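You operate a simulated robot arm through the tools that you are given. There is no shell and no other tool.

Carry out the task below with a simulated robot arm. There is one attempt and no reset: what you move stays moved.

## Task
Put things in order on the top of the wooden crate. At the end: the injector from the top of the wooden crate is on the silver large plate; the yellow filter from the top of the wooden crate stands where the gap gauge stood; the tin (marked "Grease") from the top of the wooden crate stands on top of the blue flange; the gap gauge stands where the tin stood; the grey pin from the top of the wooden crate is on the blue plate; whatever was shut is shut again. Leave all else as you found it, and nothing knocked over.

Only the result counts: the job must be done as asked and must still hold three seconds after the hand-in. Knocking over, shifting, dropping, spilling or breaking anything else fails it.

## Robot
A 6-joint arm with a two-finger parallel gripper, fixed in place. Base frame: the origin is at the foot of the arm, x ahead of it, y to its left, z up; the work surface is at about z = 0. Readings come in mm, degrees, newtons and seconds.
With the tool pointing down near the work surface it reaches from about 140 to 580 mm from the base axis. Its first joint turns from -66.0 to 66.0 degrees. Payload 2.1 kg.
The TCP is the grasp point between the finger pads, 30 mm short of the fingertips. In the tool frame z runs along the fingers and y along their closing line. The gripper opens to 94 mm. The fingers are 28 mm wide and 10 mm thick; the gripper's body (50 by 96 mm) begins 55 mm behind the TCP.
Orientation is that of the tool frame in the base frame, as a unit quaternion [x, y, z, w]. With the fingers straight down and closing along the base's y, the tool's x points along the base's -x, its y along +y and its z along -z.

## Interface
- The arm moves only by the tool step_arm. Its argument "steps" is a list of rows, each a list of 7 numbers: the shift along the tool's x, y, z in mm, then the turn, a rotation vector about the tool's x, y, z in degrees, then the opening, from 0 (shut) to 1 (fully open). In form: [[dx, dy, dz, wx, wy, wz, grip], ...]. A call has 1 to 20 rows; each row is the pose to reach, as a shift and turn from the pose commanded when the call began, along the tool's axes at that moment. Rows are played at 5 a second. More than 50 mm and 8.6 degrees between two rows, or a gripper value outside its range, and nothing of the call is played. A pose out of reach is approached as far as the arm can. The call stops where the force on the tool passes 40 N (or 10 N more than at its start, if that is more) or the arm is blocked; 0.2 s more then pass. The fingers move at their own pace (about 72 mm/s each) and stop on an object; they squeeze with about 26 N. The grip force told is the motor's: it shows also when the fingers shut on nothing. Time passes only in rows, and 0.2 s behind the last, so rows that repeat a pose let the fingers close. It gives the time, the measured TCP pose, the force on the tool (base axes), the opening and the grip force at its end, in the units of the frame above (readings bear some noise), with the torque about the TCP (base axes, N m) and any sound that the robot's microphone picked up, and new pictures: "pictures" is both (left out), scene, wrist or none.
- Cameras (640 x 400 px; columns grow to the right, rows downward): "scene" is fixed at [60.8, -384.4, 476.2]; the picture's right is [0.72, -0.70, 0.00], its down [-0.49, -0.51, -0.70] and it looks along [0.49, 0.50, -0.71] (base axes); focal length 253 px, centre (320, 200). "wrist" rides on the gripper at [76, 14, -102] in the tool frame; the picture's right is [-0.18, 0.98, 0.00], its down [-0.75, -0.14, -0.64] and it looks along [-0.63, -0.12, 0.77] (tool axes); focal length 243 px, centre (320, 200). There is no depth. A picture from a camera that has moved, and an enlarged one, comes with that camera's place and axes in the base frame and with its lens. The place of the scene camera against the robot may be out by one fixed shift of up to 12 mm in any direction.
- inspect(camera, box): a new picture of the part [left, top, right, bottom] of that camera's present view, enlarged. The clock stands still meanwhile.
- hand_in(): hands the job in; it is judged then, once.

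Nothing tells you positions but the pictures and the camera data. Unless the task says otherwise, let go and move clear before handing in.

The tools are called after "Emit:" as name(argument=value, ...) on one line, values as JSON. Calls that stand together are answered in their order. step_arm: Moves the arm, as the interface text tells. Its arguments: {"type":"object","properties":{"steps":{"type":"array","items":{"type":"array","items":{"type":"number"}}},"pictures":{"type":"string","enum":["both","scene","wrist","none"]}},"required":["steps"]} The other tools are called the same way: inspect (camera, box) takes an enlarged picture of a part of a camera's view; hand_in () hands the job in.

At the start:

```text
clock: 0.0
ee_pos: [342.5, 74.3, 239.3]
tcp_rot: [-0.001, 1.0, 0.001, 0.001]
force: [0.0, 0.6, 0.4]
wrist_torque: [-0.01, -0.01, 0.01]
opening: 94.0
gripper_force: 0.1
```

scene: 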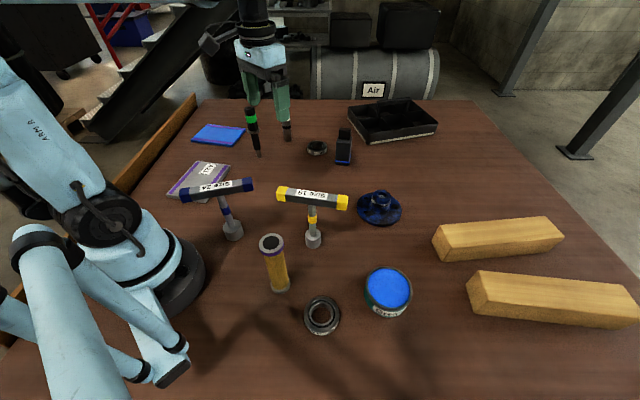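
wrist: 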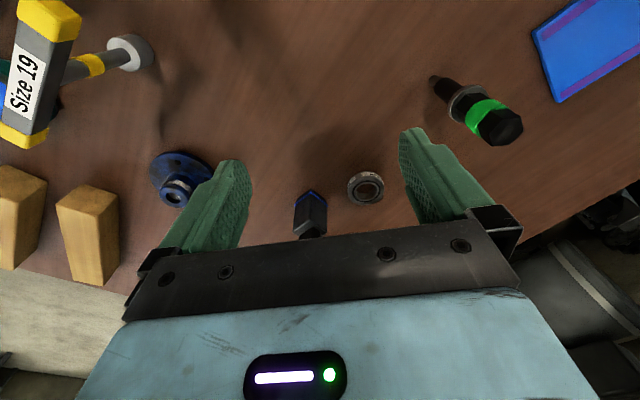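

I see a wooden tabletop with a yellow filter, two T-handled tools, a tin with a blue lid, a blue flange, rings, an injector with a green band, plates at the left and a tray at the back. I'll look closer before moving anything.

Emit:
inspect(camera="scene", box=[160, 90, 320, 190])

Emit:
inspect(camera="scene", box=[290, 80, 450, 180])

Emit:
inspect(camera="scene", box=[160, 150, 320, 250])

Emit:
inspect(camera="scene", box=[240, 170, 440, 345])

Emit:
inspect(camera="scene", box=[420, 180, 640, 340])

Emit:
inspect(camera="wrist", box=[0, 0, 640, 400])

```text
4.00 times, centred on (240, 140) of scene
camera zoom: at [60.8, -384.4, 476.2], right [0.72, -0.7, 0.0], down [-0.49, -0.51, -0.7], along [0.49, 0.5, -0.71], focal length 1014 px, centre (640, 440)
```

zoom: 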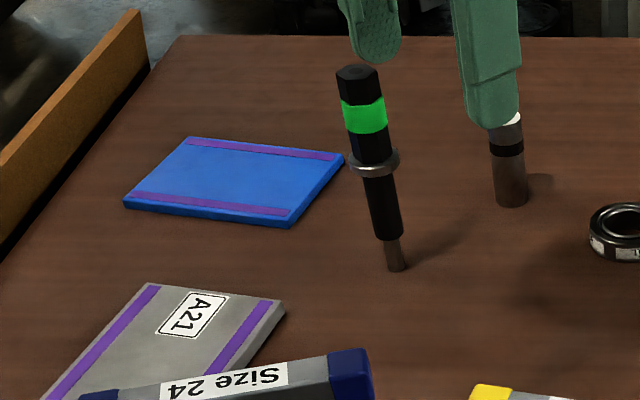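

```text
4.00 times, centred on (370, 130) of scene
camera zoom: at [60.8, -384.4, 476.2], right [0.72, -0.7, 0.0], down [-0.49, -0.51, -0.7], along [0.49, 0.5, -0.71], focal length 1014 px, centre (120, 480)
```

zoom: 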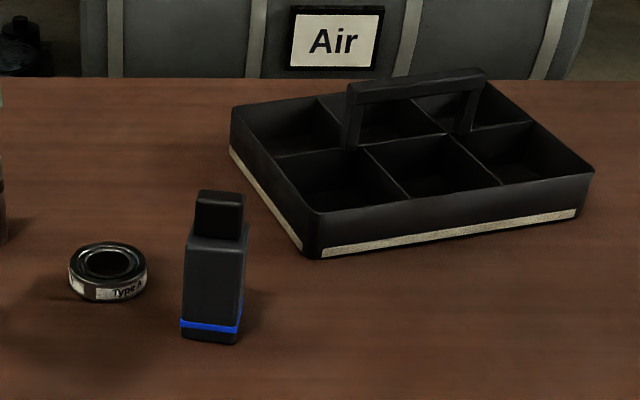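

```text
4.00 times, centred on (240, 200) of scene
camera zoom: at [60.8, -384.4, 476.2], right [0.72, -0.7, 0.0], down [-0.49, -0.51, -0.7], along [0.49, 0.5, -0.71], focal length 1014 px, centre (640, 200)
```

zoom: 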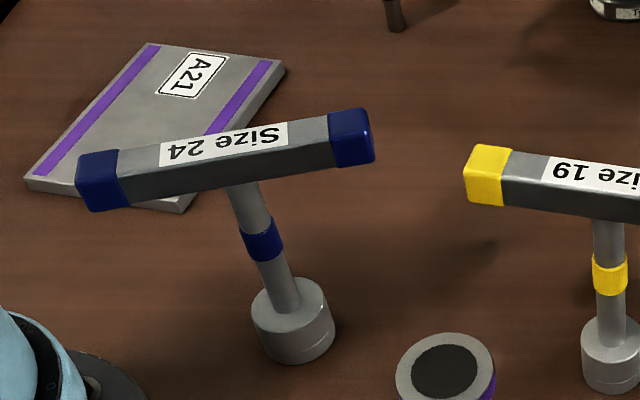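

```text
2.29 times, centred on (340, 258) of scene
camera zoom: at [60.8, -384.4, 476.2], right [0.72, -0.7, 0.0], down [-0.49, -0.51, -0.7], along [0.49, 0.5, -0.71], focal length 579 px, centre (274, 69)
```

zoom: 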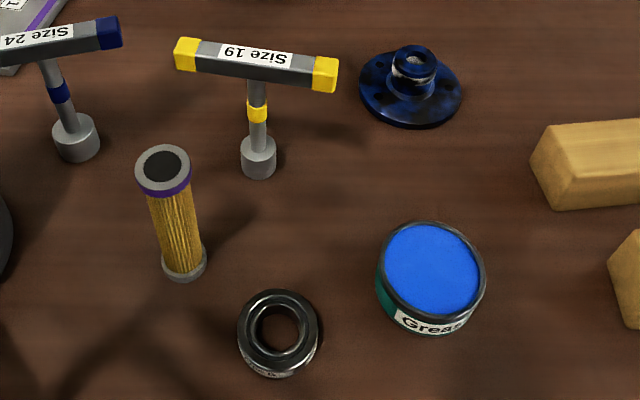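

```text
2.50 times, centred on (530, 260) of scene
camera zoom: at [60.8, -384.4, 476.2], right [0.72, -0.7, 0.0], down [-0.49, -0.51, -0.7], along [0.49, 0.5, -0.71], focal length 634 px, centre (-205, 50)
```

zoom: 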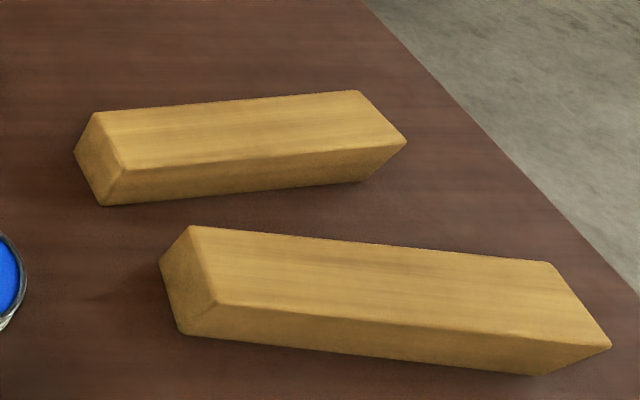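

```text
1.00 times, centred on (320, 200) of wrist (not enlarged: the box is as wide or as high as the picture)
camera zoom: at [265.6, 87.6, 341.8], right [0.18, 0.98, 0.0], down [0.75, -0.14, 0.64], along [0.63, -0.12, -0.77], focal length 243 px, centre (320, 200)
```

zoom: 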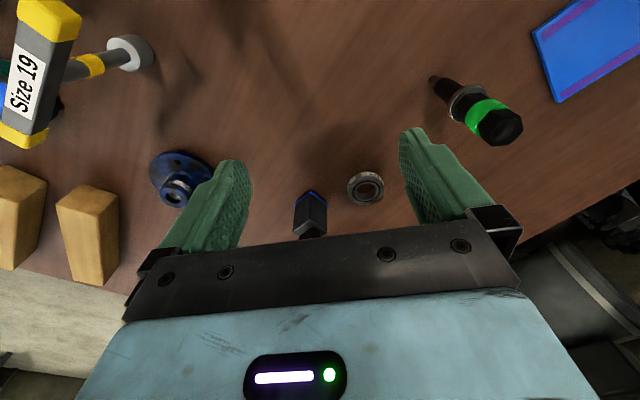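

The scene shows these objects:
- silver plate "A21" and blue plate at the left
- injector (black with a green band)
- a small grey pin behind the gripper finger
- gap gauge, which I take to be the black block with the blue band
- blue flange, grease tin and yellow filter

I'll survey with the wrist camera to pin down positions.

Emit:
step_arm(steps=[[23, -43, -15, 0, 0, 0, 1], [46, -87, -30, 0, 0, 0, 1], [69, -130, -45, 0, 0, 0, 1], [92, -174, -61, 0, 0, 0, 1], [92, -174, -61, 0, 0, 0, 1], [92, -174, -61, 0, 0, 0, 1]])

```text
refused: row 1 steps farther than a row can; nothing moved
```

The first row was slightly too long a step, so I'm splitting the move into smaller ones.

Emit:
step_arm(steps=[[18, -35, -12, 0, 0, 0, 1], [37, -70, -24, 0, 0, 0, 1], [55, -104, -37, 0, 0, 0, 1], [74, -139, -49, 0, 0, 0, 1], [92, -174, -61, 0, 0, 0, 1], [92, -174, -61, 0, 0, 0, 1], [92, -174, -61, 0, 0, 0, 1]])

```text
clock: 1.6
ee_pos: [250.3, -99.7, 301.0]
tcp_rot: [-0.001, 1.0, 0.002, 0.0]
force: [0.5, -0.1, 0.6]
wrist_torque: [0.03, 0.02, 0.02]
opening: 94.1
gripper_force: 0.1
camera wrist: at [173.6, -86.3, 403.3], right [0.18, 0.98, 0.0], down [0.75, -0.14, 0.64], along [0.63, -0.12, -0.77], focal length 243 px, centre (320, 200)
```

scene: 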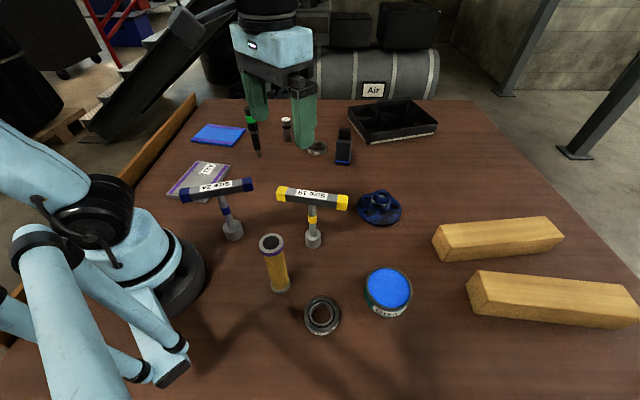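
wrist: 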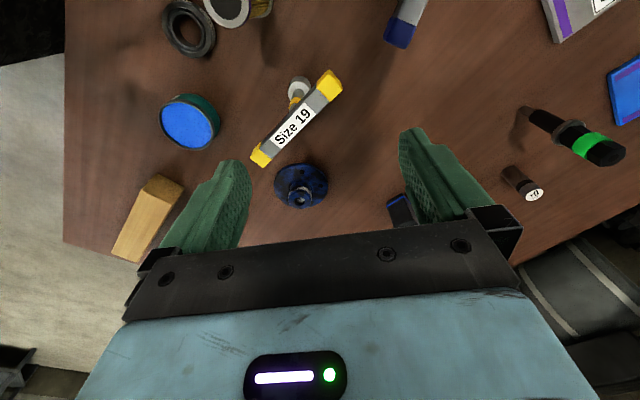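

The grey pin is now visible between the injector and the small bearing. I'll zoom in on several regions in both cameras.

Emit:
inspect(camera="scene", box=[180, 95, 310, 175])

Emit:
inspect(camera="wrist", box=[140, 70, 360, 220])

Emit:
inspect(camera="wrist", box=[480, 60, 640, 220])

Emit:
inspect(camera="scene", box=[340, 180, 420, 230])

Emit:
inspect(camera="scene", box=[350, 255, 430, 325])

```text
4.92 times, centred on (245, 135) of scene
camera zoom: at [60.8, -384.4, 476.2], right [0.72, -0.7, 0.0], down [-0.49, -0.51, -0.7], along [0.49, 0.5, -0.71], focal length 1247 px, centre (689, 520)
```

zoom: 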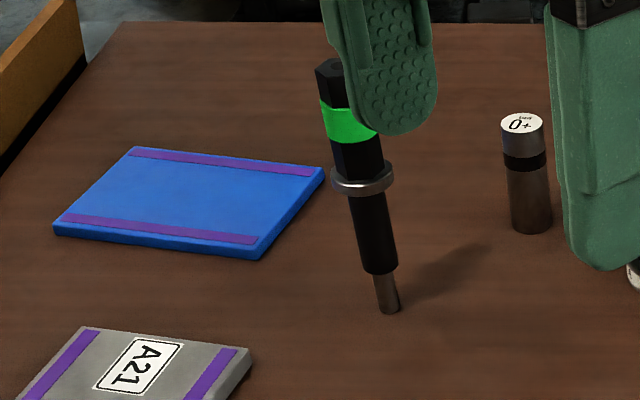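

```text
2.67 times, centred on (250, 145) of wrist
camera zoom: at [173.6, -86.3, 403.3], right [0.18, 0.98, 0.0], down [0.75, -0.14, 0.64], along [0.63, -0.12, -0.77], focal length 647 px, centre (507, 347)
```

zoom: 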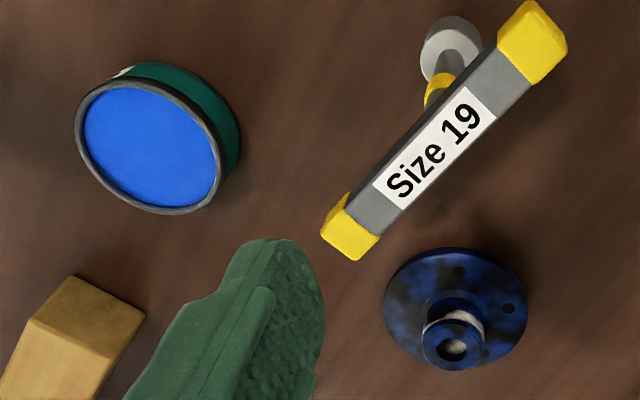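

```text
2.50 times, centred on (560, 140) of wrist
camera zoom: at [173.6, -86.3, 403.3], right [0.18, 0.98, 0.0], down [0.75, -0.14, 0.64], along [0.63, -0.12, -0.77], focal length 606 px, centre (-280, 350)
```

zoom: 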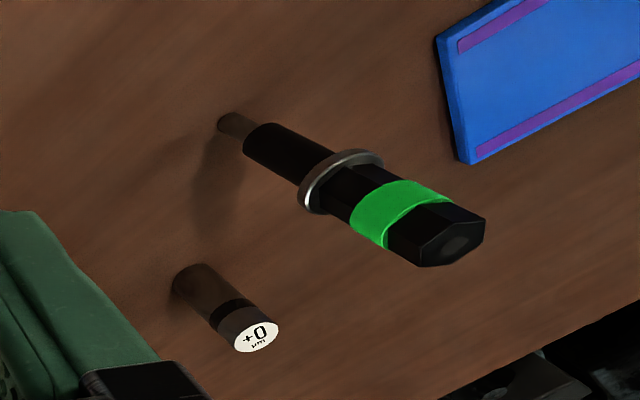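

```text
8.00 times, centred on (380, 205) of scene
camera zoom: at [60.8, -384.4, 476.2], right [0.72, -0.7, 0.0], down [-0.49, -0.51, -0.7], along [0.49, 0.5, -0.71], focal length 2027 px, centre (-160, 160)
```

zoom: 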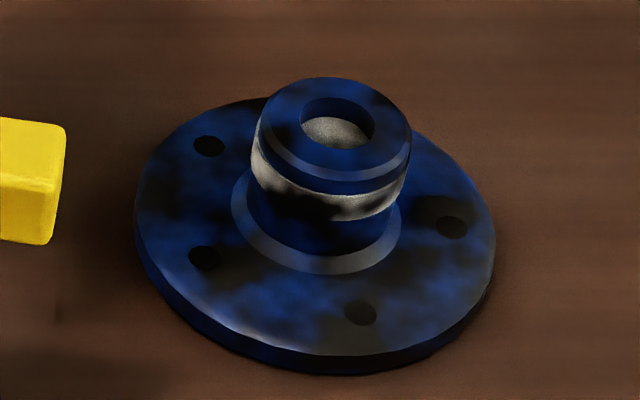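

```text
5.71 times, centred on (390, 290) of scene
camera zoom: at [60.8, -384.4, 476.2], right [0.72, -0.7, 0.0], down [-0.49, -0.51, -0.7], along [0.49, 0.5, -0.71], focal length 1448 px, centre (-80, -314)
```

zoom: 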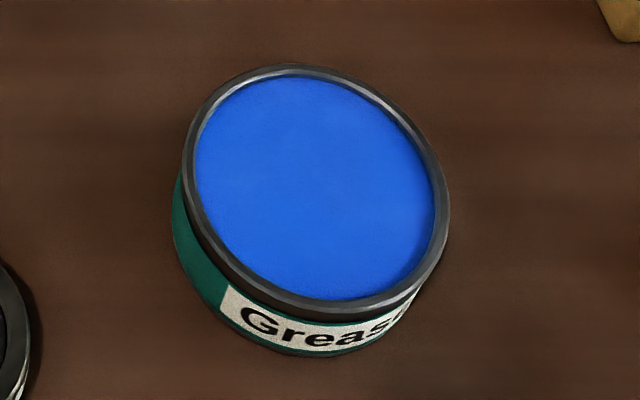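

The measurements so far put the tin near (287, -321), the flange near (456, -178), the injector near (372, 214), the pin near (502, 233) and the gauge near (533, 14). Next I hover over the tin to refine its position.

Emit:
step_arm(steps=[[-6, -37, 13, 0, 0, 0, 1], [-12, -74, 27, 0, 0, 0, 1], [-18, -111, 40, 0, 0, 0, 1], [-25, -147, 54, 0, 0, 0, 1], [-31, -184, 67, 0, 0, 0, 1], [-37, -221, 81, 0, 0, 0, 1], [-37, -221, 81, 0, 0, 0, 1], [-37, -221, 81, 0, 0, 0, 1]])

```text
clock: 3.4
ee_pos: [286.8, -322.8, 215.3]
tcp_rot: [-0.001, 1.0, 0.001, 0.0]
force: [-0.7, -0.5, 0.8]
wrist_torque: [-0.02, 0.02, 0.02]
opening: 93.8
gripper_force: 0.1
camera wrist: at [209.4, -309.0, 318.9], right [0.18, 0.98, 0.0], down [0.75, -0.14, 0.64], along [0.63, -0.12, -0.77], focal length 243 px, centre (320, 200)
```

scene: 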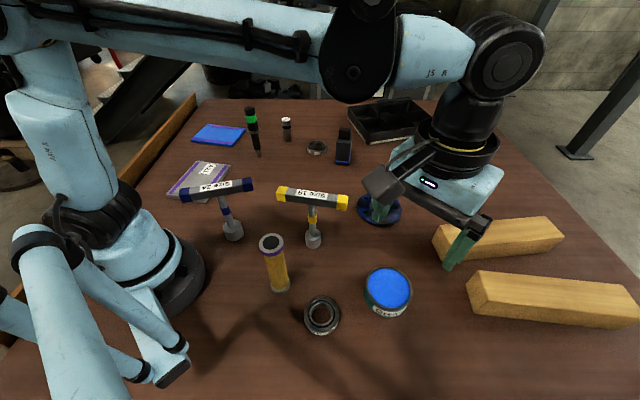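
wrist: 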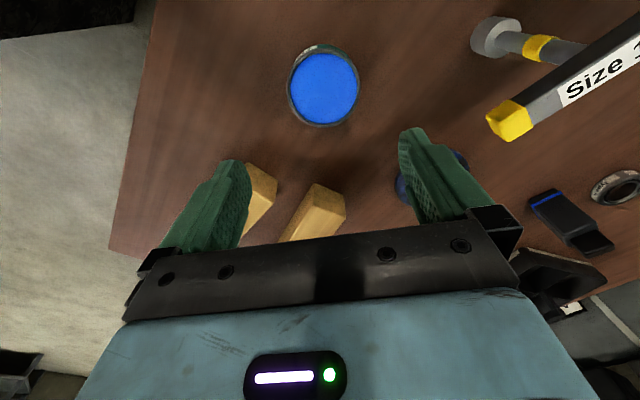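

The tin is below the gripper; I'll zoom in on it to refine its centre and height.

Emit:
inspect(camera="wrist", box=[270, 30, 380, 140])

Emit:
inspect(camera="scene", box=[220, 100, 380, 200])

Emit:
inspect(camera="scene", box=[160, 150, 320, 250])

```text
3.64 times, centred on (325, 85) of wrist
camera zoom: at [209.4, -309.0, 318.9], right [0.18, 0.98, 0.0], down [0.75, -0.14, 0.64], along [0.63, -0.12, -0.77], focal length 882 px, centre (302, 618)
```

zoom: 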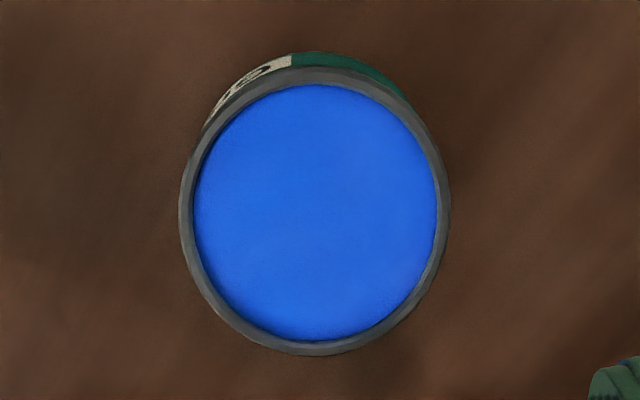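

```text
4.00 times, centred on (300, 150) of scene
camera zoom: at [60.8, -384.4, 476.2], right [0.72, -0.7, 0.0], down [-0.49, -0.51, -0.7], along [0.49, 0.5, -0.71], focal length 1014 px, centre (400, 400)
```

zoom: 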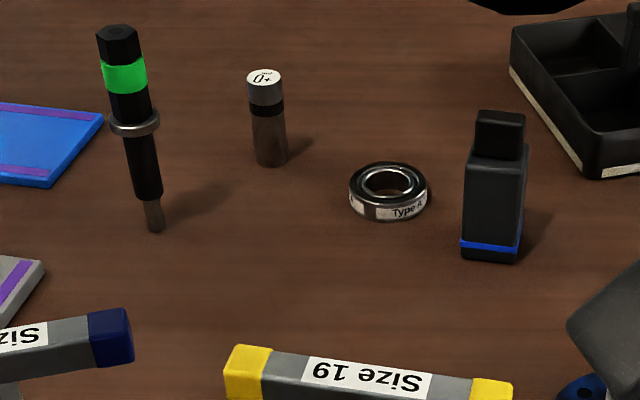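

```text
4.00 times, centred on (240, 200) of scene
camera zoom: at [60.8, -384.4, 476.2], right [0.72, -0.7, 0.0], down [-0.49, -0.51, -0.7], along [0.49, 0.5, -0.71], focal length 1014 px, centre (640, 200)
```

zoom: 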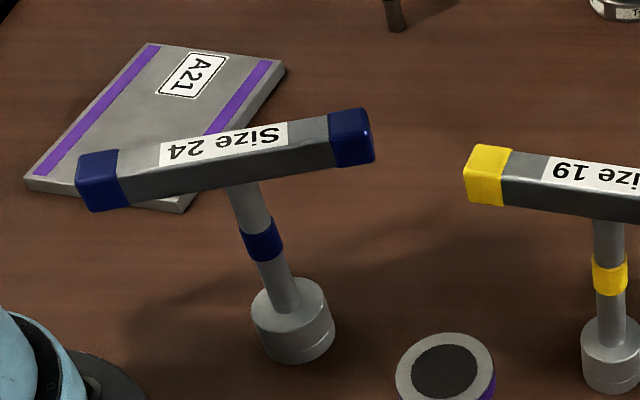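

The tin's centre works out at about (285, -319), with a diameter near 81 mm and a height near 36 mm. I'll let the arm settle, then descend in two stages.

Emit:
step_arm(steps=[[0, 0, 0, 0, 0, 0, 1], [0, 0, 0, 0, 0, 0, 1]], pictures="none")

```text
clock: 4.0
ee_pos: [286.0, -321.1, 216.1]
tcp_rot: [0.0, 1.0, 0.002, 0.0]
force: [0.2, -0.6, -0.3]
wrist_torque: [0.0, -0.01, -0.01]
opening: 93.8
gripper_force: 0.0
```

The readings are settled. I'm descending to about z = 130 with a slight centring correction.

Emit:
step_arm(steps=[[1, 1.5, 40, 0, 0, 0, 1], [1.3, 2, 80, 0, 0, 0, 1], [1.3, 2, 86, 0, 0, 0, 1], [1.3, 2, 86, 0, 0, 0, 1]])

```text
clock: 5.0
ee_pos: [286.7, -318.0, 130.4]
tcp_rot: [-0.001, 1.0, 0.001, -0.001]
force: [0.0, 0.6, 0.1]
wrist_torque: [-0.01, -0.02, 0.02]
opening: 93.9
gripper_force: 0.1
camera wrist: at [209.8, -304.8, 233.7], right [0.18, 0.98, 0.0], down [0.75, -0.14, 0.64], along [0.63, -0.12, -0.77], focal length 243 px, centre (320, 200)
```

scene: 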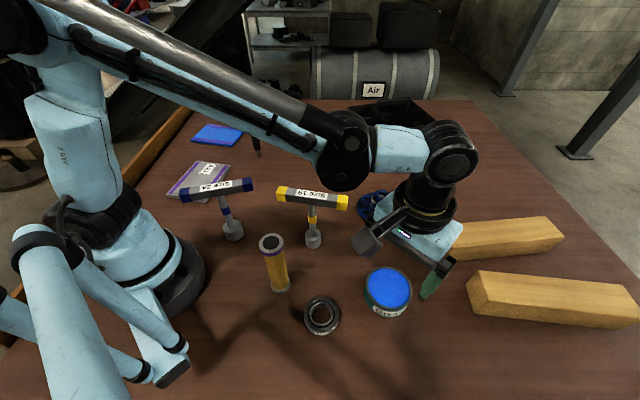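
wrist: 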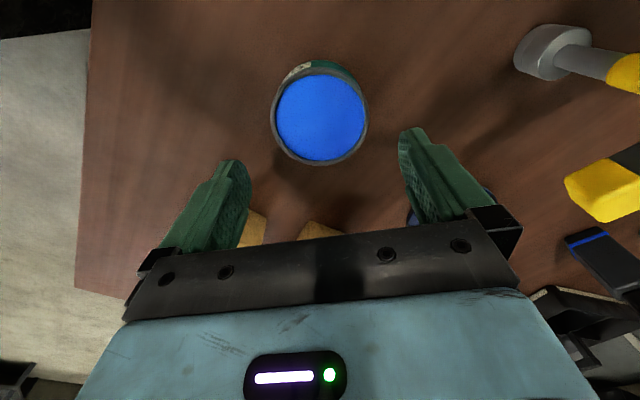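

The tin lies centred between the fingers, with about 6 mm of clearance each side. I'm descending so the fingertips come to about z = 9.

Emit:
step_arm(steps=[[2, -0.5, 40, 0, 0, 0, 1], [2, -0.5, 75, 0, 0, 0, 1], [2, -0.5, 91, 0, 0, 0, 1], [2, -0.5, 91, 0, 0, 0, 1]])

```text
clock: 6.0
ee_pos: [283.9, -320.4, 38.5]
tcp_rot: [-0.001, 1.0, 0.001, 0.0]
force: [0.0, 0.4, -0.5]
wrist_torque: [0.0, 0.01, 0.02]
opening: 94.0
gripper_force: 0.0
camera wrist: at [207.0, -306.8, 141.8], right [0.18, 0.98, 0.0], down [0.75, -0.14, 0.64], along [0.63, -0.12, -0.77], focal length 243 px, centre (320, 200)
```

scene: 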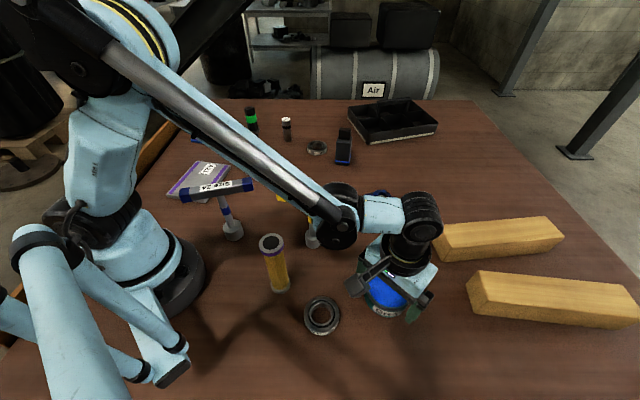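
wrist: 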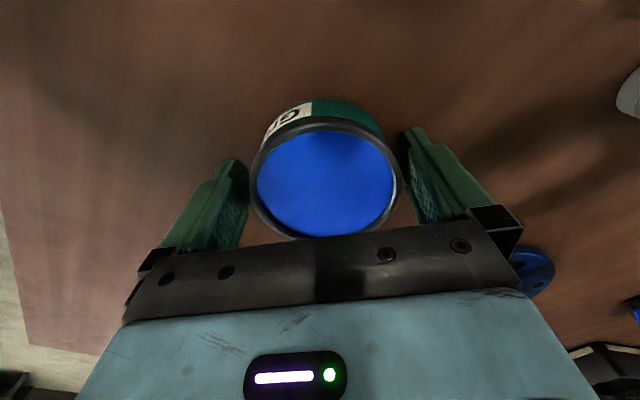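

The fingers straddle the tin on both sides with no contact. Closing now.

Emit:
step_arm(steps=[[0, 0, 0, 0, 0, 0, 0.8], [0, 0, 0, 0, 0, 0, 0.5], [0, 0, 0, 0, 0, 0, 0.3], [0, 0, 0, 0, 0, 0, 0.3]])

```text
clock: 7.0
ee_pos: [284.4, -320.1, 38.9]
tcp_rot: [-0.001, 1.0, 0.001, 0.0]
force: [0.5, -0.3, 4.4]
wrist_torque: [0.3, -0.02, -0.03]
opening: 81.6
gripper_force: 26.3
camera wrist: at [207.2, -306.8, 142.2], right [0.18, 0.98, 0.0], down [0.75, -0.14, 0.64], along [0.63, -0.12, -0.77], focal length 243 px, centre (320, 200)
```

scene: 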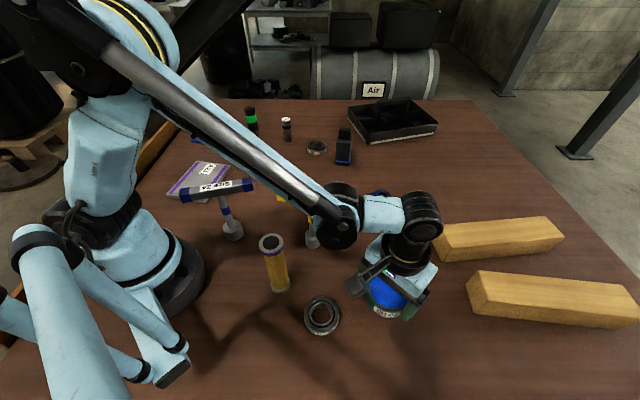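
wrist: 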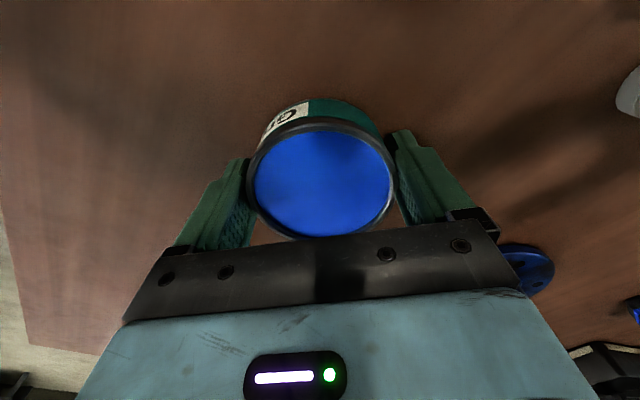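

The tin is gripped (opening 81.6, so its diameter is about 81 mm). I'm lifting straight up and shifting so the wrist camera can see the flange past the finger.

Emit:
step_arm(steps=[[0, 0, -15, 0, 0, 0, 0.3], [0, 0, -50, 0, 0, 0, 0.3], [0, 0, -90, 0, 0, 0, 0.3], [0, 0, -135, 0, 0, 0, 0.3], [-15, -25, -170, 0, 0, 0, 0.3], [-35, -55, -195, 0, 0, 0, 0.3], [-35, -55, -195, 0, 0, 0, 0.3], [-35, -55, -195, 0, 0, 0, 0.3]])

```text
clock: 8.8
ee_pos: [320.8, -375.1, 233.4]
tcp_rot: [-0.001, 1.0, 0.0, 0.0]
force: [-0.3, -0.3, -3.8]
wrist_torque: [-0.02, 0.03, 0.0]
opening: 79.4
gripper_force: 25.9
camera wrist: at [243.8, -361.2, 336.5], right [0.18, 0.98, 0.0], down [0.75, -0.14, 0.64], along [0.63, -0.12, -0.77], focal length 243 px, centre (320, 200)
```

scene: 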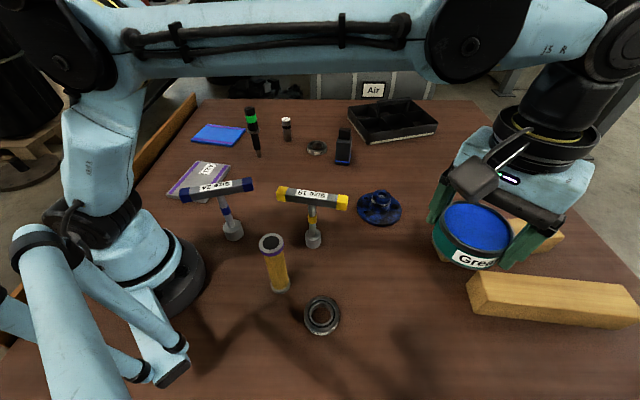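
wrist: 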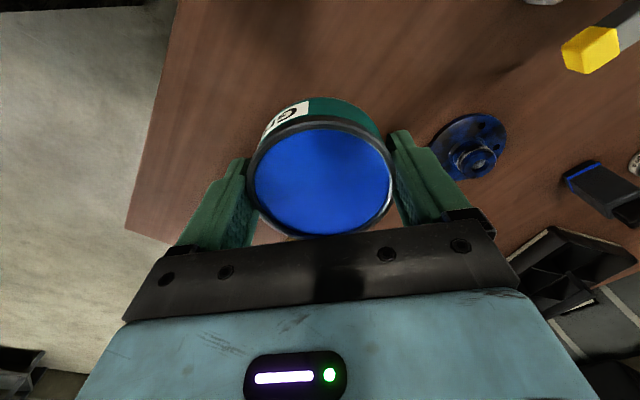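

The tin is lifted cleanly and the flange is visible on the right. I'll zoom in on it and on the gauge.

Emit:
inspect(camera="wrist", box=[420, 100, 520, 190])

Emit:
inspect(camera="wrist", box=[220, 80, 420, 250])

Emit:
inspect(camera="scene", box=[420, 160, 580, 290])

```text
4.44 times, centred on (470, 145) of wrist
camera zoom: at [243.8, -361.2, 336.5], right [0.18, 0.98, 0.0], down [0.75, -0.14, 0.64], along [0.63, -0.12, -0.77], focal length 1078 px, centre (-347, 444)
```

zoom: 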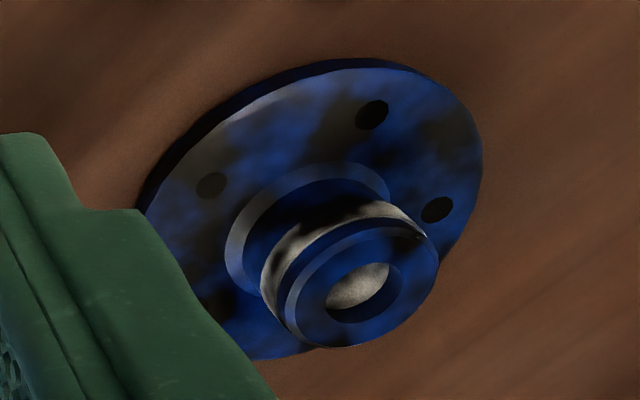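

```text
2.35 times, centred on (320, 165) of wrist
camera zoom: at [243.8, -361.2, 336.5], right [0.18, 0.98, 0.0], down [0.75, -0.14, 0.64], along [0.63, -0.12, -0.77], focal length 571 px, centre (320, 282)
```

zoom: 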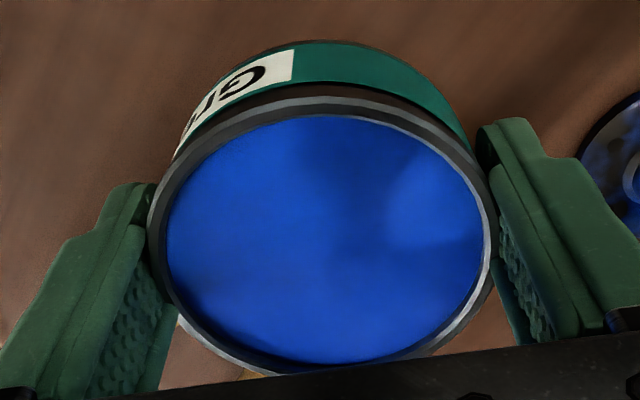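

```text
3.08 times, centred on (500, 225) of scene
camera zoom: at [60.8, -384.4, 476.2], right [0.72, -0.7, 0.0], down [-0.49, -0.51, -0.7], along [0.49, 0.5, -0.71], focal length 780 px, centre (-234, 123)
```

zoom: 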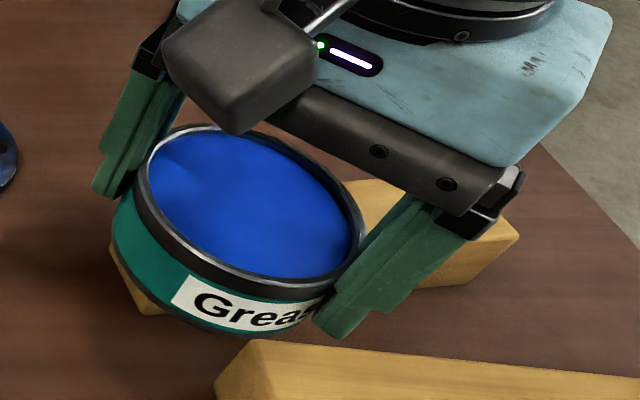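

The flange's hub top is at about z = 46 and its centre near (457.5, -177). I'm moving the tin over it, staying high.

Emit:
step_arm(steps=[[-23, 33, 5, 0, 0, 0, 0.3], [-46, 66, 12, 0, 0, 0, 0.3], [-69, 99, 20, 0, 0, 0, 0.3], [-92, 132, 30, 0, 0, 0, 0.3], [-115, 165, 40, 0, 0, 0, 0.3], [-137, 198, 53, 0, 0, 0, 0.3], [-137, 198, 53, 0, 0, 0, 0.3], [-137, 198, 53, 0, 0, 0, 0.3]])

```text
clock: 10.6
ee_pos: [457.8, -175.1, 183.2]
tcp_rot: [0.0, 1.0, 0.001, 0.0]
force: [0.6, 0.2, -3.1]
wrist_torque: [-0.02, 0.02, 0.01]
opening: 79.4
gripper_force: 25.9
camera wrist: at [380.5, -162.0, 286.0], right [0.18, 0.98, 0.0], down [0.75, -0.14, 0.64], along [0.63, -0.12, -0.77], focal length 243 px, centre (320, 200)
```

scene: 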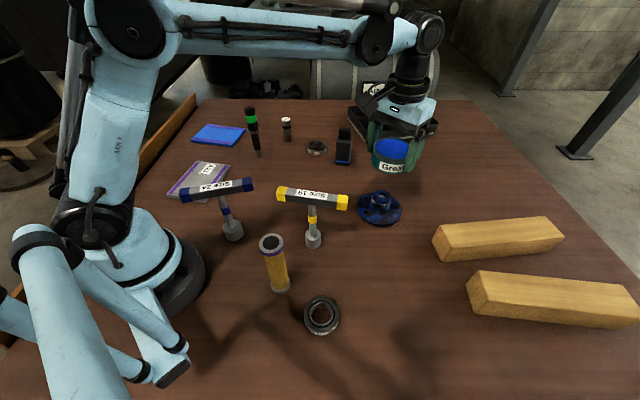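
wrist: 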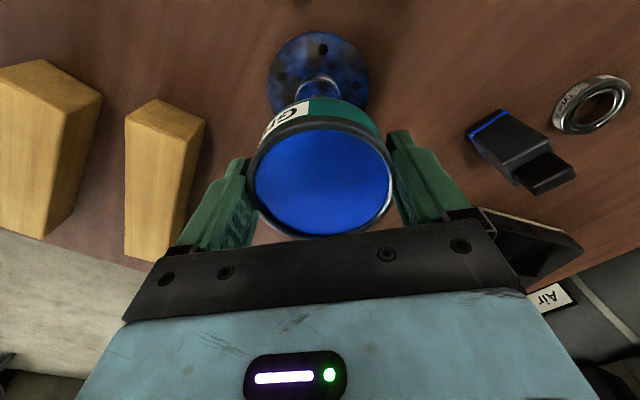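

The flange sits right beneath the tin, aligned within about 1–2 mm. I'm descending close to contact height.

Emit:
step_arm(steps=[[0, -0.5, 35, 0, 0, 0, 0.3], [0, -0.5, 70, 0, 0, 0, 0.3], [0, -0.5, 88, 0, 0, 0, 0.3], [0, -0.5, 91, 0, 0, 0, 0.3], [0, -0.5, 91, 0, 0, 0, 0.3]])

```text
clock: 11.8
ee_pos: [456.4, -174.5, 92.7]
tcp_rot: [-0.001, 1.0, 0.001, 0.0]
force: [-1.7, 5.4, 29.6]
wrist_torque: [-0.04, -0.18, 0.05]
opening: 79.3
gripper_force: 26.2
camera wrist: at [378.6, -162.2, 195.5], right [0.18, 0.98, 0.0], down [0.75, -0.14, 0.64], along [0.63, -0.11, -0.77], focal length 243 px, centre (320, 200)
```

scene: 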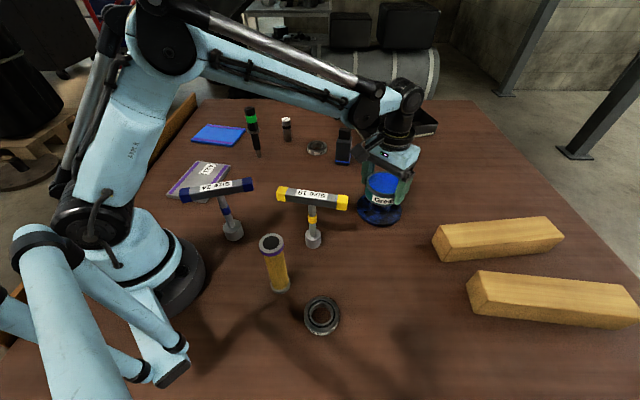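
wrist: 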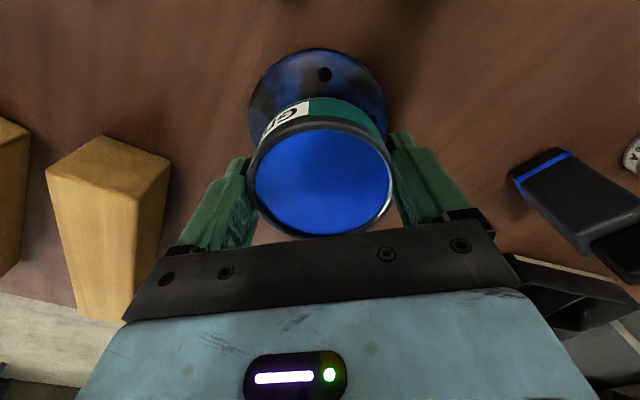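

There's contact at TCP z ≈ 92.7 with about 30 N, so the tin has landed on the hub. I'll check alignment before easing off.

Emit:
inspect(camera="scene", box=[340, 130, 440, 230])

Emit:
inspect(camera="wrist", box=[220, 30, 420, 250])

```text
4.00 times, centred on (390, 180) of scene
camera zoom: at [60.7, -384.4, 476.3], right [0.72, -0.7, 0.0], down [-0.49, -0.51, -0.7], along [0.49, 0.5, -0.71], focal length 1014 px, centre (40, 280)
```

zoom: 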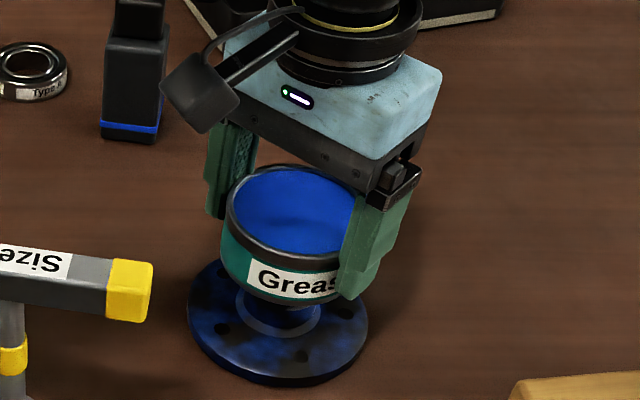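

```text
1.82 times, centred on (320, 140) of wrist
camera zoom: at [378.6, -162.2, 195.5], right [0.18, 0.98, 0.0], down [0.75, -0.14, 0.64], along [0.63, -0.11, -0.77], focal length 441 px, centre (320, 309)
```

zoom: 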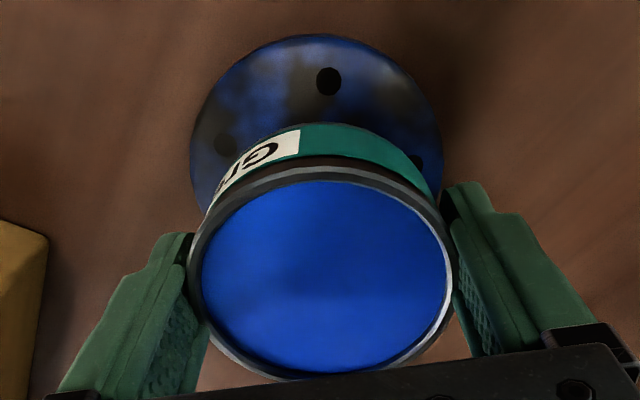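

The tin sits centred on the hub. I'll ease off about 0.7 mm, then open gently.

Emit:
step_arm(steps=[[0, 0, -0.7, 0, 0, 0, 0.3], [0, 0, -0.7, 0, 0, 0, 0.3]], pictures="none")

```text
clock: 12.4
ee_pos: [456.1, -176.1, 92.6]
tcp_rot: [0.0, 1.0, 0.0, 0.0]
force: [-0.6, 4.9, 10.4]
wrist_torque: [0.12, 0.06, 0.0]
opening: 79.3
gripper_force: 26.0
```

The force is down to about 10 N, so I'm opening the fingers in small steps.

Emit:
step_arm(steps=[[0, 0, -0.7, 0, 0, 0, 0.86], [0, 0, -0.7, 0, 0, 0, 0.9], [0, 0, -0.7, 0, 0, 0, 0.95], [0, 0, -0.7, 0, 0, 0, 1.0], [0, 0, -0.7, 0, 0, 0, 1.0]])

```text
clock: 13.6
ee_pos: [457.4, -175.5, 92.6]
tcp_rot: [-0.001, 1.0, 0.001, 0.001]
force: [-0.5, 0.3, -0.2]
wrist_torque: [0.01, 0.03, 0.0]
opening: 94.1
gripper_force: 0.0
camera wrist: at [379.2, -162.7, 196.5], right [0.18, 0.98, 0.0], down [0.75, -0.14, 0.64], along [0.63, -0.12, -0.77], focal length 243 px, centre (320, 200)
```

scene: 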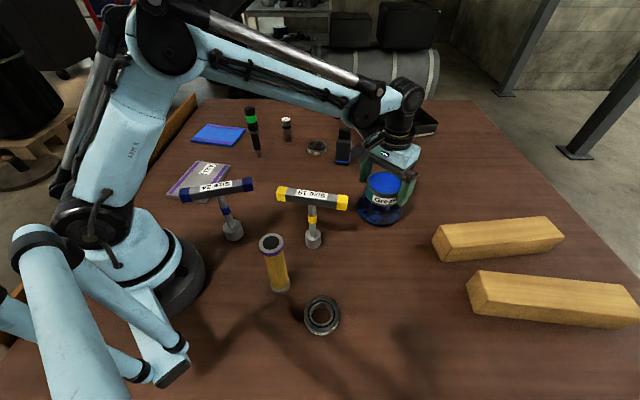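
wrist: 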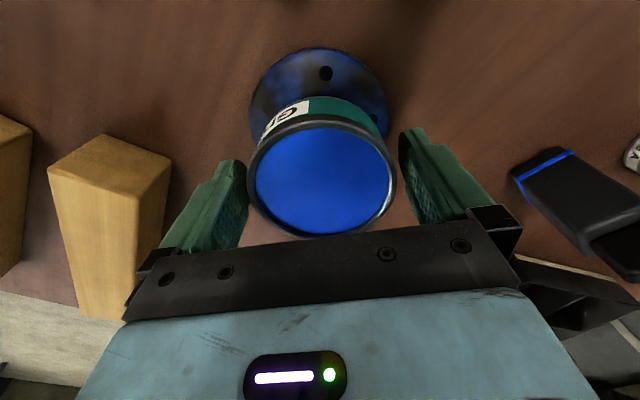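

The tin is released and standing on the flange. I'm rising straight up, then moving toward the gap gauge.

Emit:
step_arm(steps=[[0, 0, -30, 0, 0, 0, 1], [0, 0, -70, 0, 0, 0, 1], [0, 0, -110, 0, 0, 0, 1], [0, 0, -135, 0, 0, 0, 1], [0, 40, -150, 0, 0, 0, 1], [0, 85, -150, 0, 0, 0, 1], [-5, 130, -150, 0, 0, 0, 1], [-10, 175, -150, 0, 0, 0, 1], [-15, 190, -150, 0, 0, 0, 1], [-15, 190, -150, 0, 0, 0, 1]])

```text
clock: 15.8
ee_pos: [472.2, 15.9, 247.2]
tcp_rot: [-0.001, 1.0, 0.001, 0.0]
force: [0.3, 0.5, -0.3]
wrist_torque: [-0.02, 0.0, 0.0]
opening: 94.1
gripper_force: 0.1
camera wrist: at [394.7, 28.9, 349.6], right [0.18, 0.98, 0.0], down [0.75, -0.14, 0.64], along [0.63, -0.12, -0.77], focal length 243 px, centre (320, 200)
```

scene: 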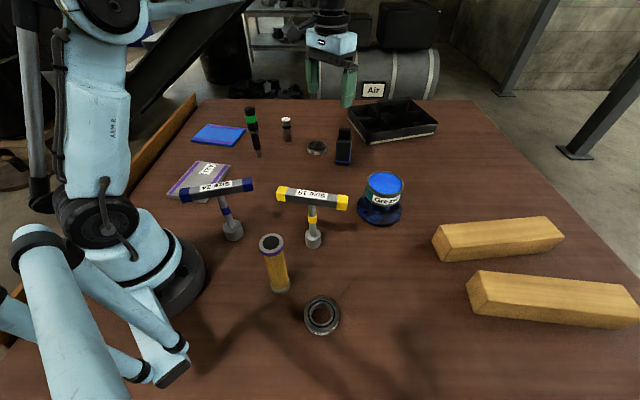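
wrist: 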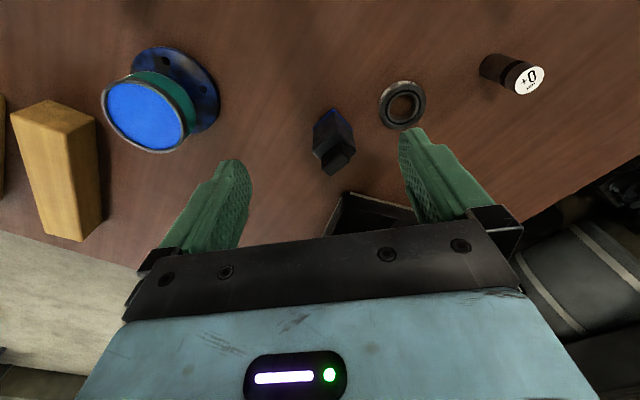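

The tin stands well on the flange. Now I'll zoom in on the gauge, bearing and pin from here.

Emit:
inspect(camera="wrist", box=[290, 80, 440, 200])

Emit:
inspect(camera="scene", box=[290, 115, 370, 175])

Emit:
inspect(camera="wrist", box=[460, 30, 560, 110])

Emit:
inspect(camera="wrist", box=[80, 30, 240, 170])

```text
3.33 times, centred on (365, 140) of wrist
camera zoom: at [394.7, 28.9, 349.6], right [0.18, 0.98, 0.0], down [0.75, -0.14, 0.64], along [0.63, -0.12, -0.77], focal length 809 px, centre (170, 400)
```

zoom: 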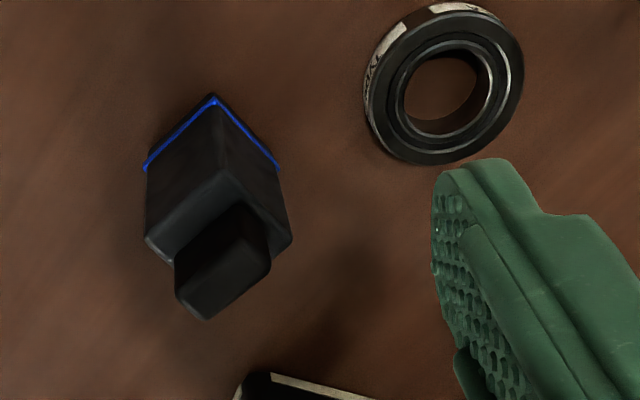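

```text
6.67 times, centred on (330, 145) of scene
camera zoom: at [60.8, -384.4, 476.2], right [0.72, -0.7, 0.0], down [-0.49, -0.51, -0.7], along [0.49, 0.5, -0.71], focal length 1689 px, centre (253, 567)
```

zoom: 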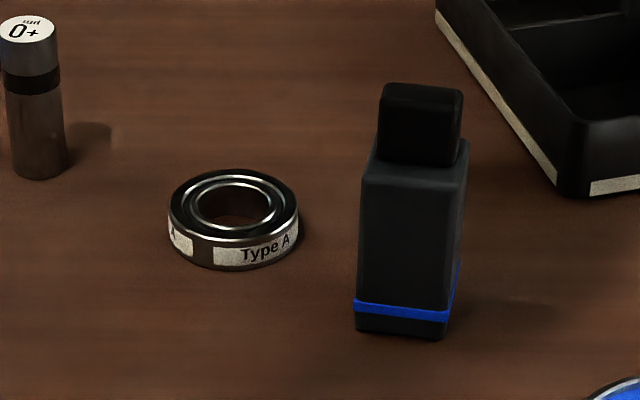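

```text
5.00 times, centred on (510, 70) of wrist
camera zoom: at [394.7, 28.9, 349.6], right [0.18, 0.98, 0.0], down [0.75, -0.14, 0.64], along [0.63, -0.12, -0.77], focal length 1213 px, centre (-630, 850)
```

zoom: 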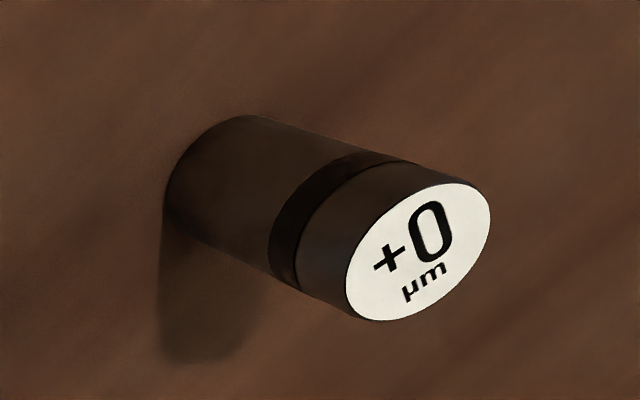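

```text
2.86 times, centred on (160, 100) of wrist
camera zoom: at [394.7, 28.9, 349.6], right [0.18, 0.98, 0.0], down [0.75, -0.14, 0.64], along [0.63, -0.12, -0.77], focal length 693 px, centre (777, 486)
```

zoom: 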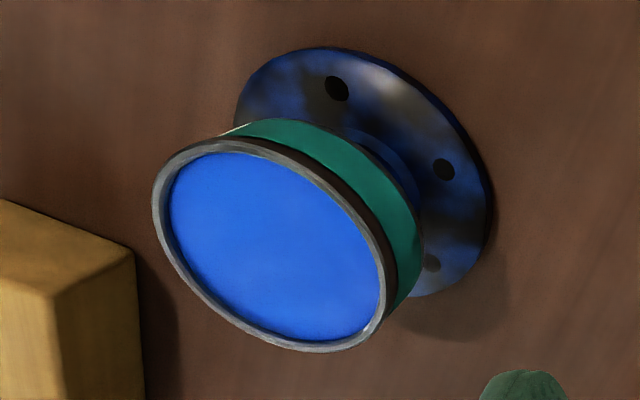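

The gauge is about 42 x 43 mm and about 110 mm tall, centred near (544, 20) and turned about 36°. I'll hover over it with the tool rotated to match.

Emit:
step_arm(steps=[[-15, 1, 5, 0, 0, -7.2, 1], [-30, 2, 10, 0, 0, -14.4, 1], [-45, 3, 15, 0, 0, -21.6, 0.9], [-60, 4, 20, 0, 0, -28.8, 0.8], [-72, 4.6, 25, 0, 0, -36, 0.8], [-72, 4.6, 25, 0, 0, -36, 0.8], [-72, 4.6, 25, 0, 0, -36, 0.8]])

```text
clock: 17.4
ee_pos: [543.6, 18.8, 217.5]
tcp_rot: [-0.31, 0.951, 0.001, 0.0]
force: [0.7, -0.2, -0.4]
wrist_torque: [0.02, -0.01, -0.01]
opening: 75.1
gripper_force: 0.1
camera wrist: at [472.7, -16.3, 321.1], right [-0.43, 0.9, 0.0], down [0.69, 0.33, 0.64], along [0.58, 0.28, -0.77], focal length 243 px, centre (320, 200)
```

scene: 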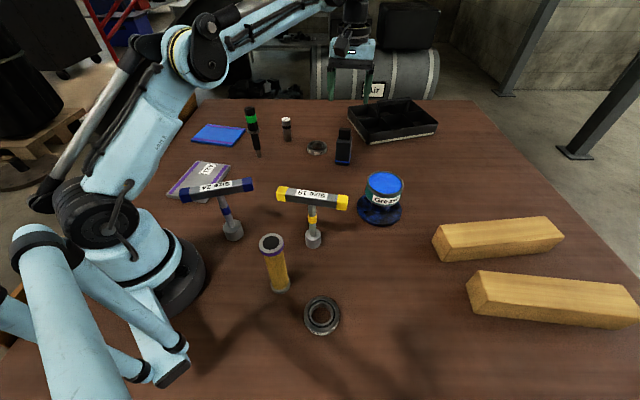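
wrist: 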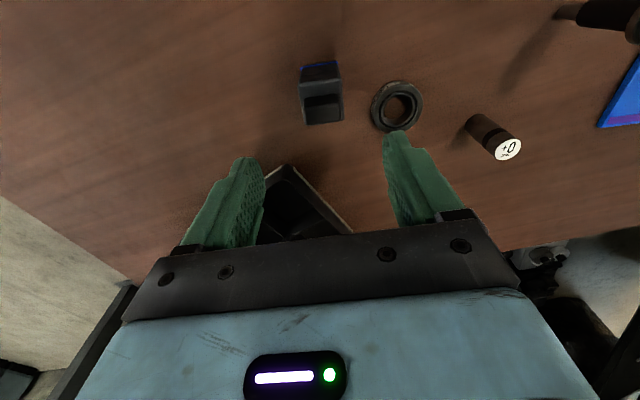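

The tool is rotated and the gauge lies nearly parallel to the fingers. Zooming in.

Emit:
inspect(camera="wrist", box=[270, 40, 430, 140])

```text
4.00 times, centred on (350, 90) of wrist
camera zoom: at [472.7, -16.3, 321.1], right [-0.43, 0.9, 0.0], down [0.69, 0.33, 0.64], along [0.58, 0.28, -0.77], focal length 970 px, centre (200, 640)
```

zoom: 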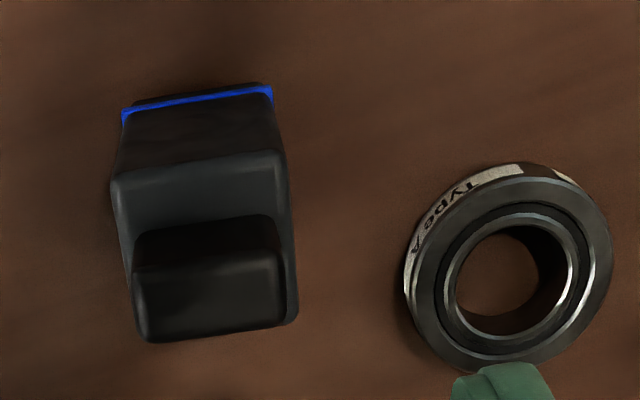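

The gauge centre is about (-3.5, +2.3) mm off in tool axes and 3° skewed. I'll correct that and descend partway.

Emit:
step_arm(steps=[[-3.5, 2.3, 25, 0, 0, 3, 0.8], [-3.5, 2.3, 60, 0, 0, 3, 0.8], [-3.5, 2.3, 75, 0, 0, 3, 0.8], [-3.5, 2.3, 75, 0, 0, 3, 0.8]])

```text
clock: 18.4
ee_pos: [544.7, 22.4, 144.6]
tcp_rot: [-0.285, 0.959, 0.001, 0.0]
force: [-0.5, -0.6, 0.3]
wrist_torque: [-0.01, 0.0, 0.01]
opening: 75.1
gripper_force: 0.1
camera wrist: at [471.6, -8.9, 246.9], right [-0.38, 0.92, 0.0], down [0.71, 0.29, 0.64], along [0.59, 0.25, -0.77], focal length 243 px, centre (320, 200)
```

scene: 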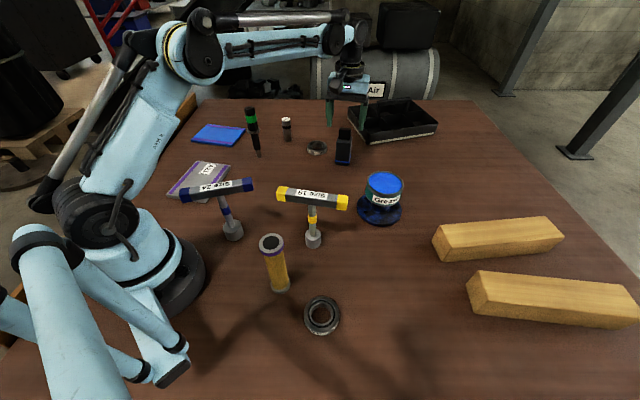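
wrist: 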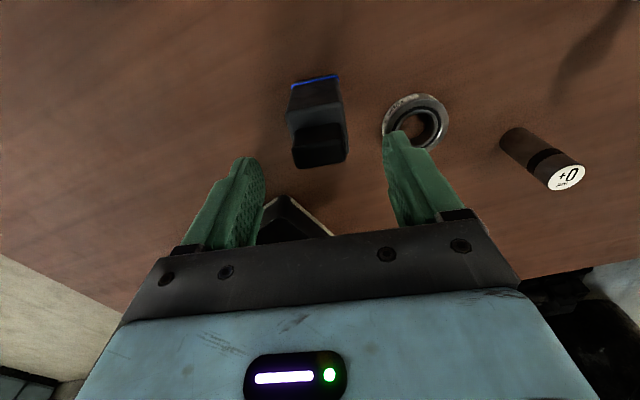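

Alignment looks good. I'm descending to z ≈ 70 and then closing on the gauge body.

Emit:
step_arm(steps=[[0, 0, 35, 0, 0, 0, 0.8], [0, 0, 65, 0, 0, 0, 0.8], [0, 0, 75, 0, 0, 0, 0.8], [0, 0, 75, 0, 0, 0, 0.8]])

```text
clock: 19.4
ee_pos: [543.4, 22.2, 70.0]
tcp_rot: [-0.285, 0.959, 0.001, 0.0]
force: [-0.2, 0.5, 0.2]
wrist_torque: [0.03, 0.02, 0.02]
opening: 75.2
gripper_force: 0.1
camera wrist: at [471.7, -8.1, 172.5], right [-0.38, 0.92, 0.0], down [0.71, 0.29, 0.64], along [0.59, 0.25, -0.77], focal length 243 px, centre (320, 200)
```

scene: 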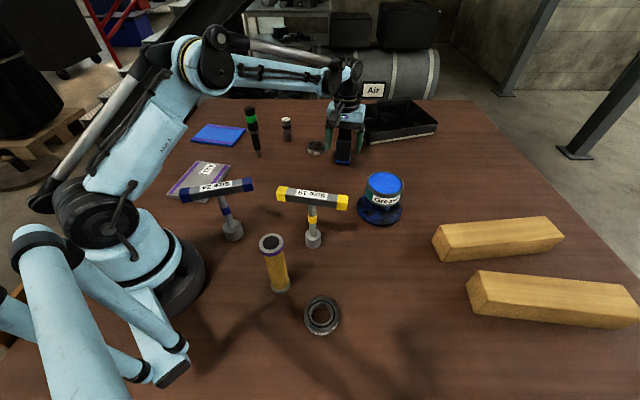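
wrist: 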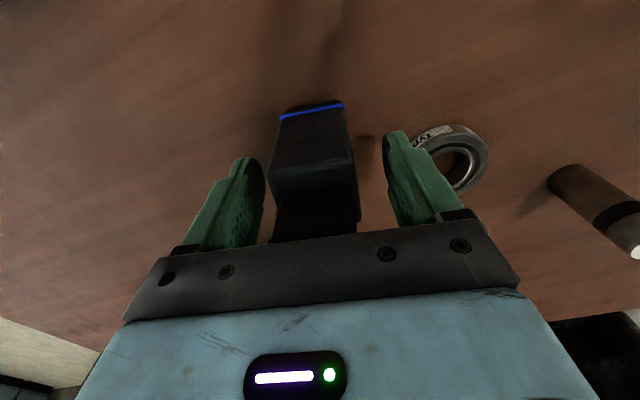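

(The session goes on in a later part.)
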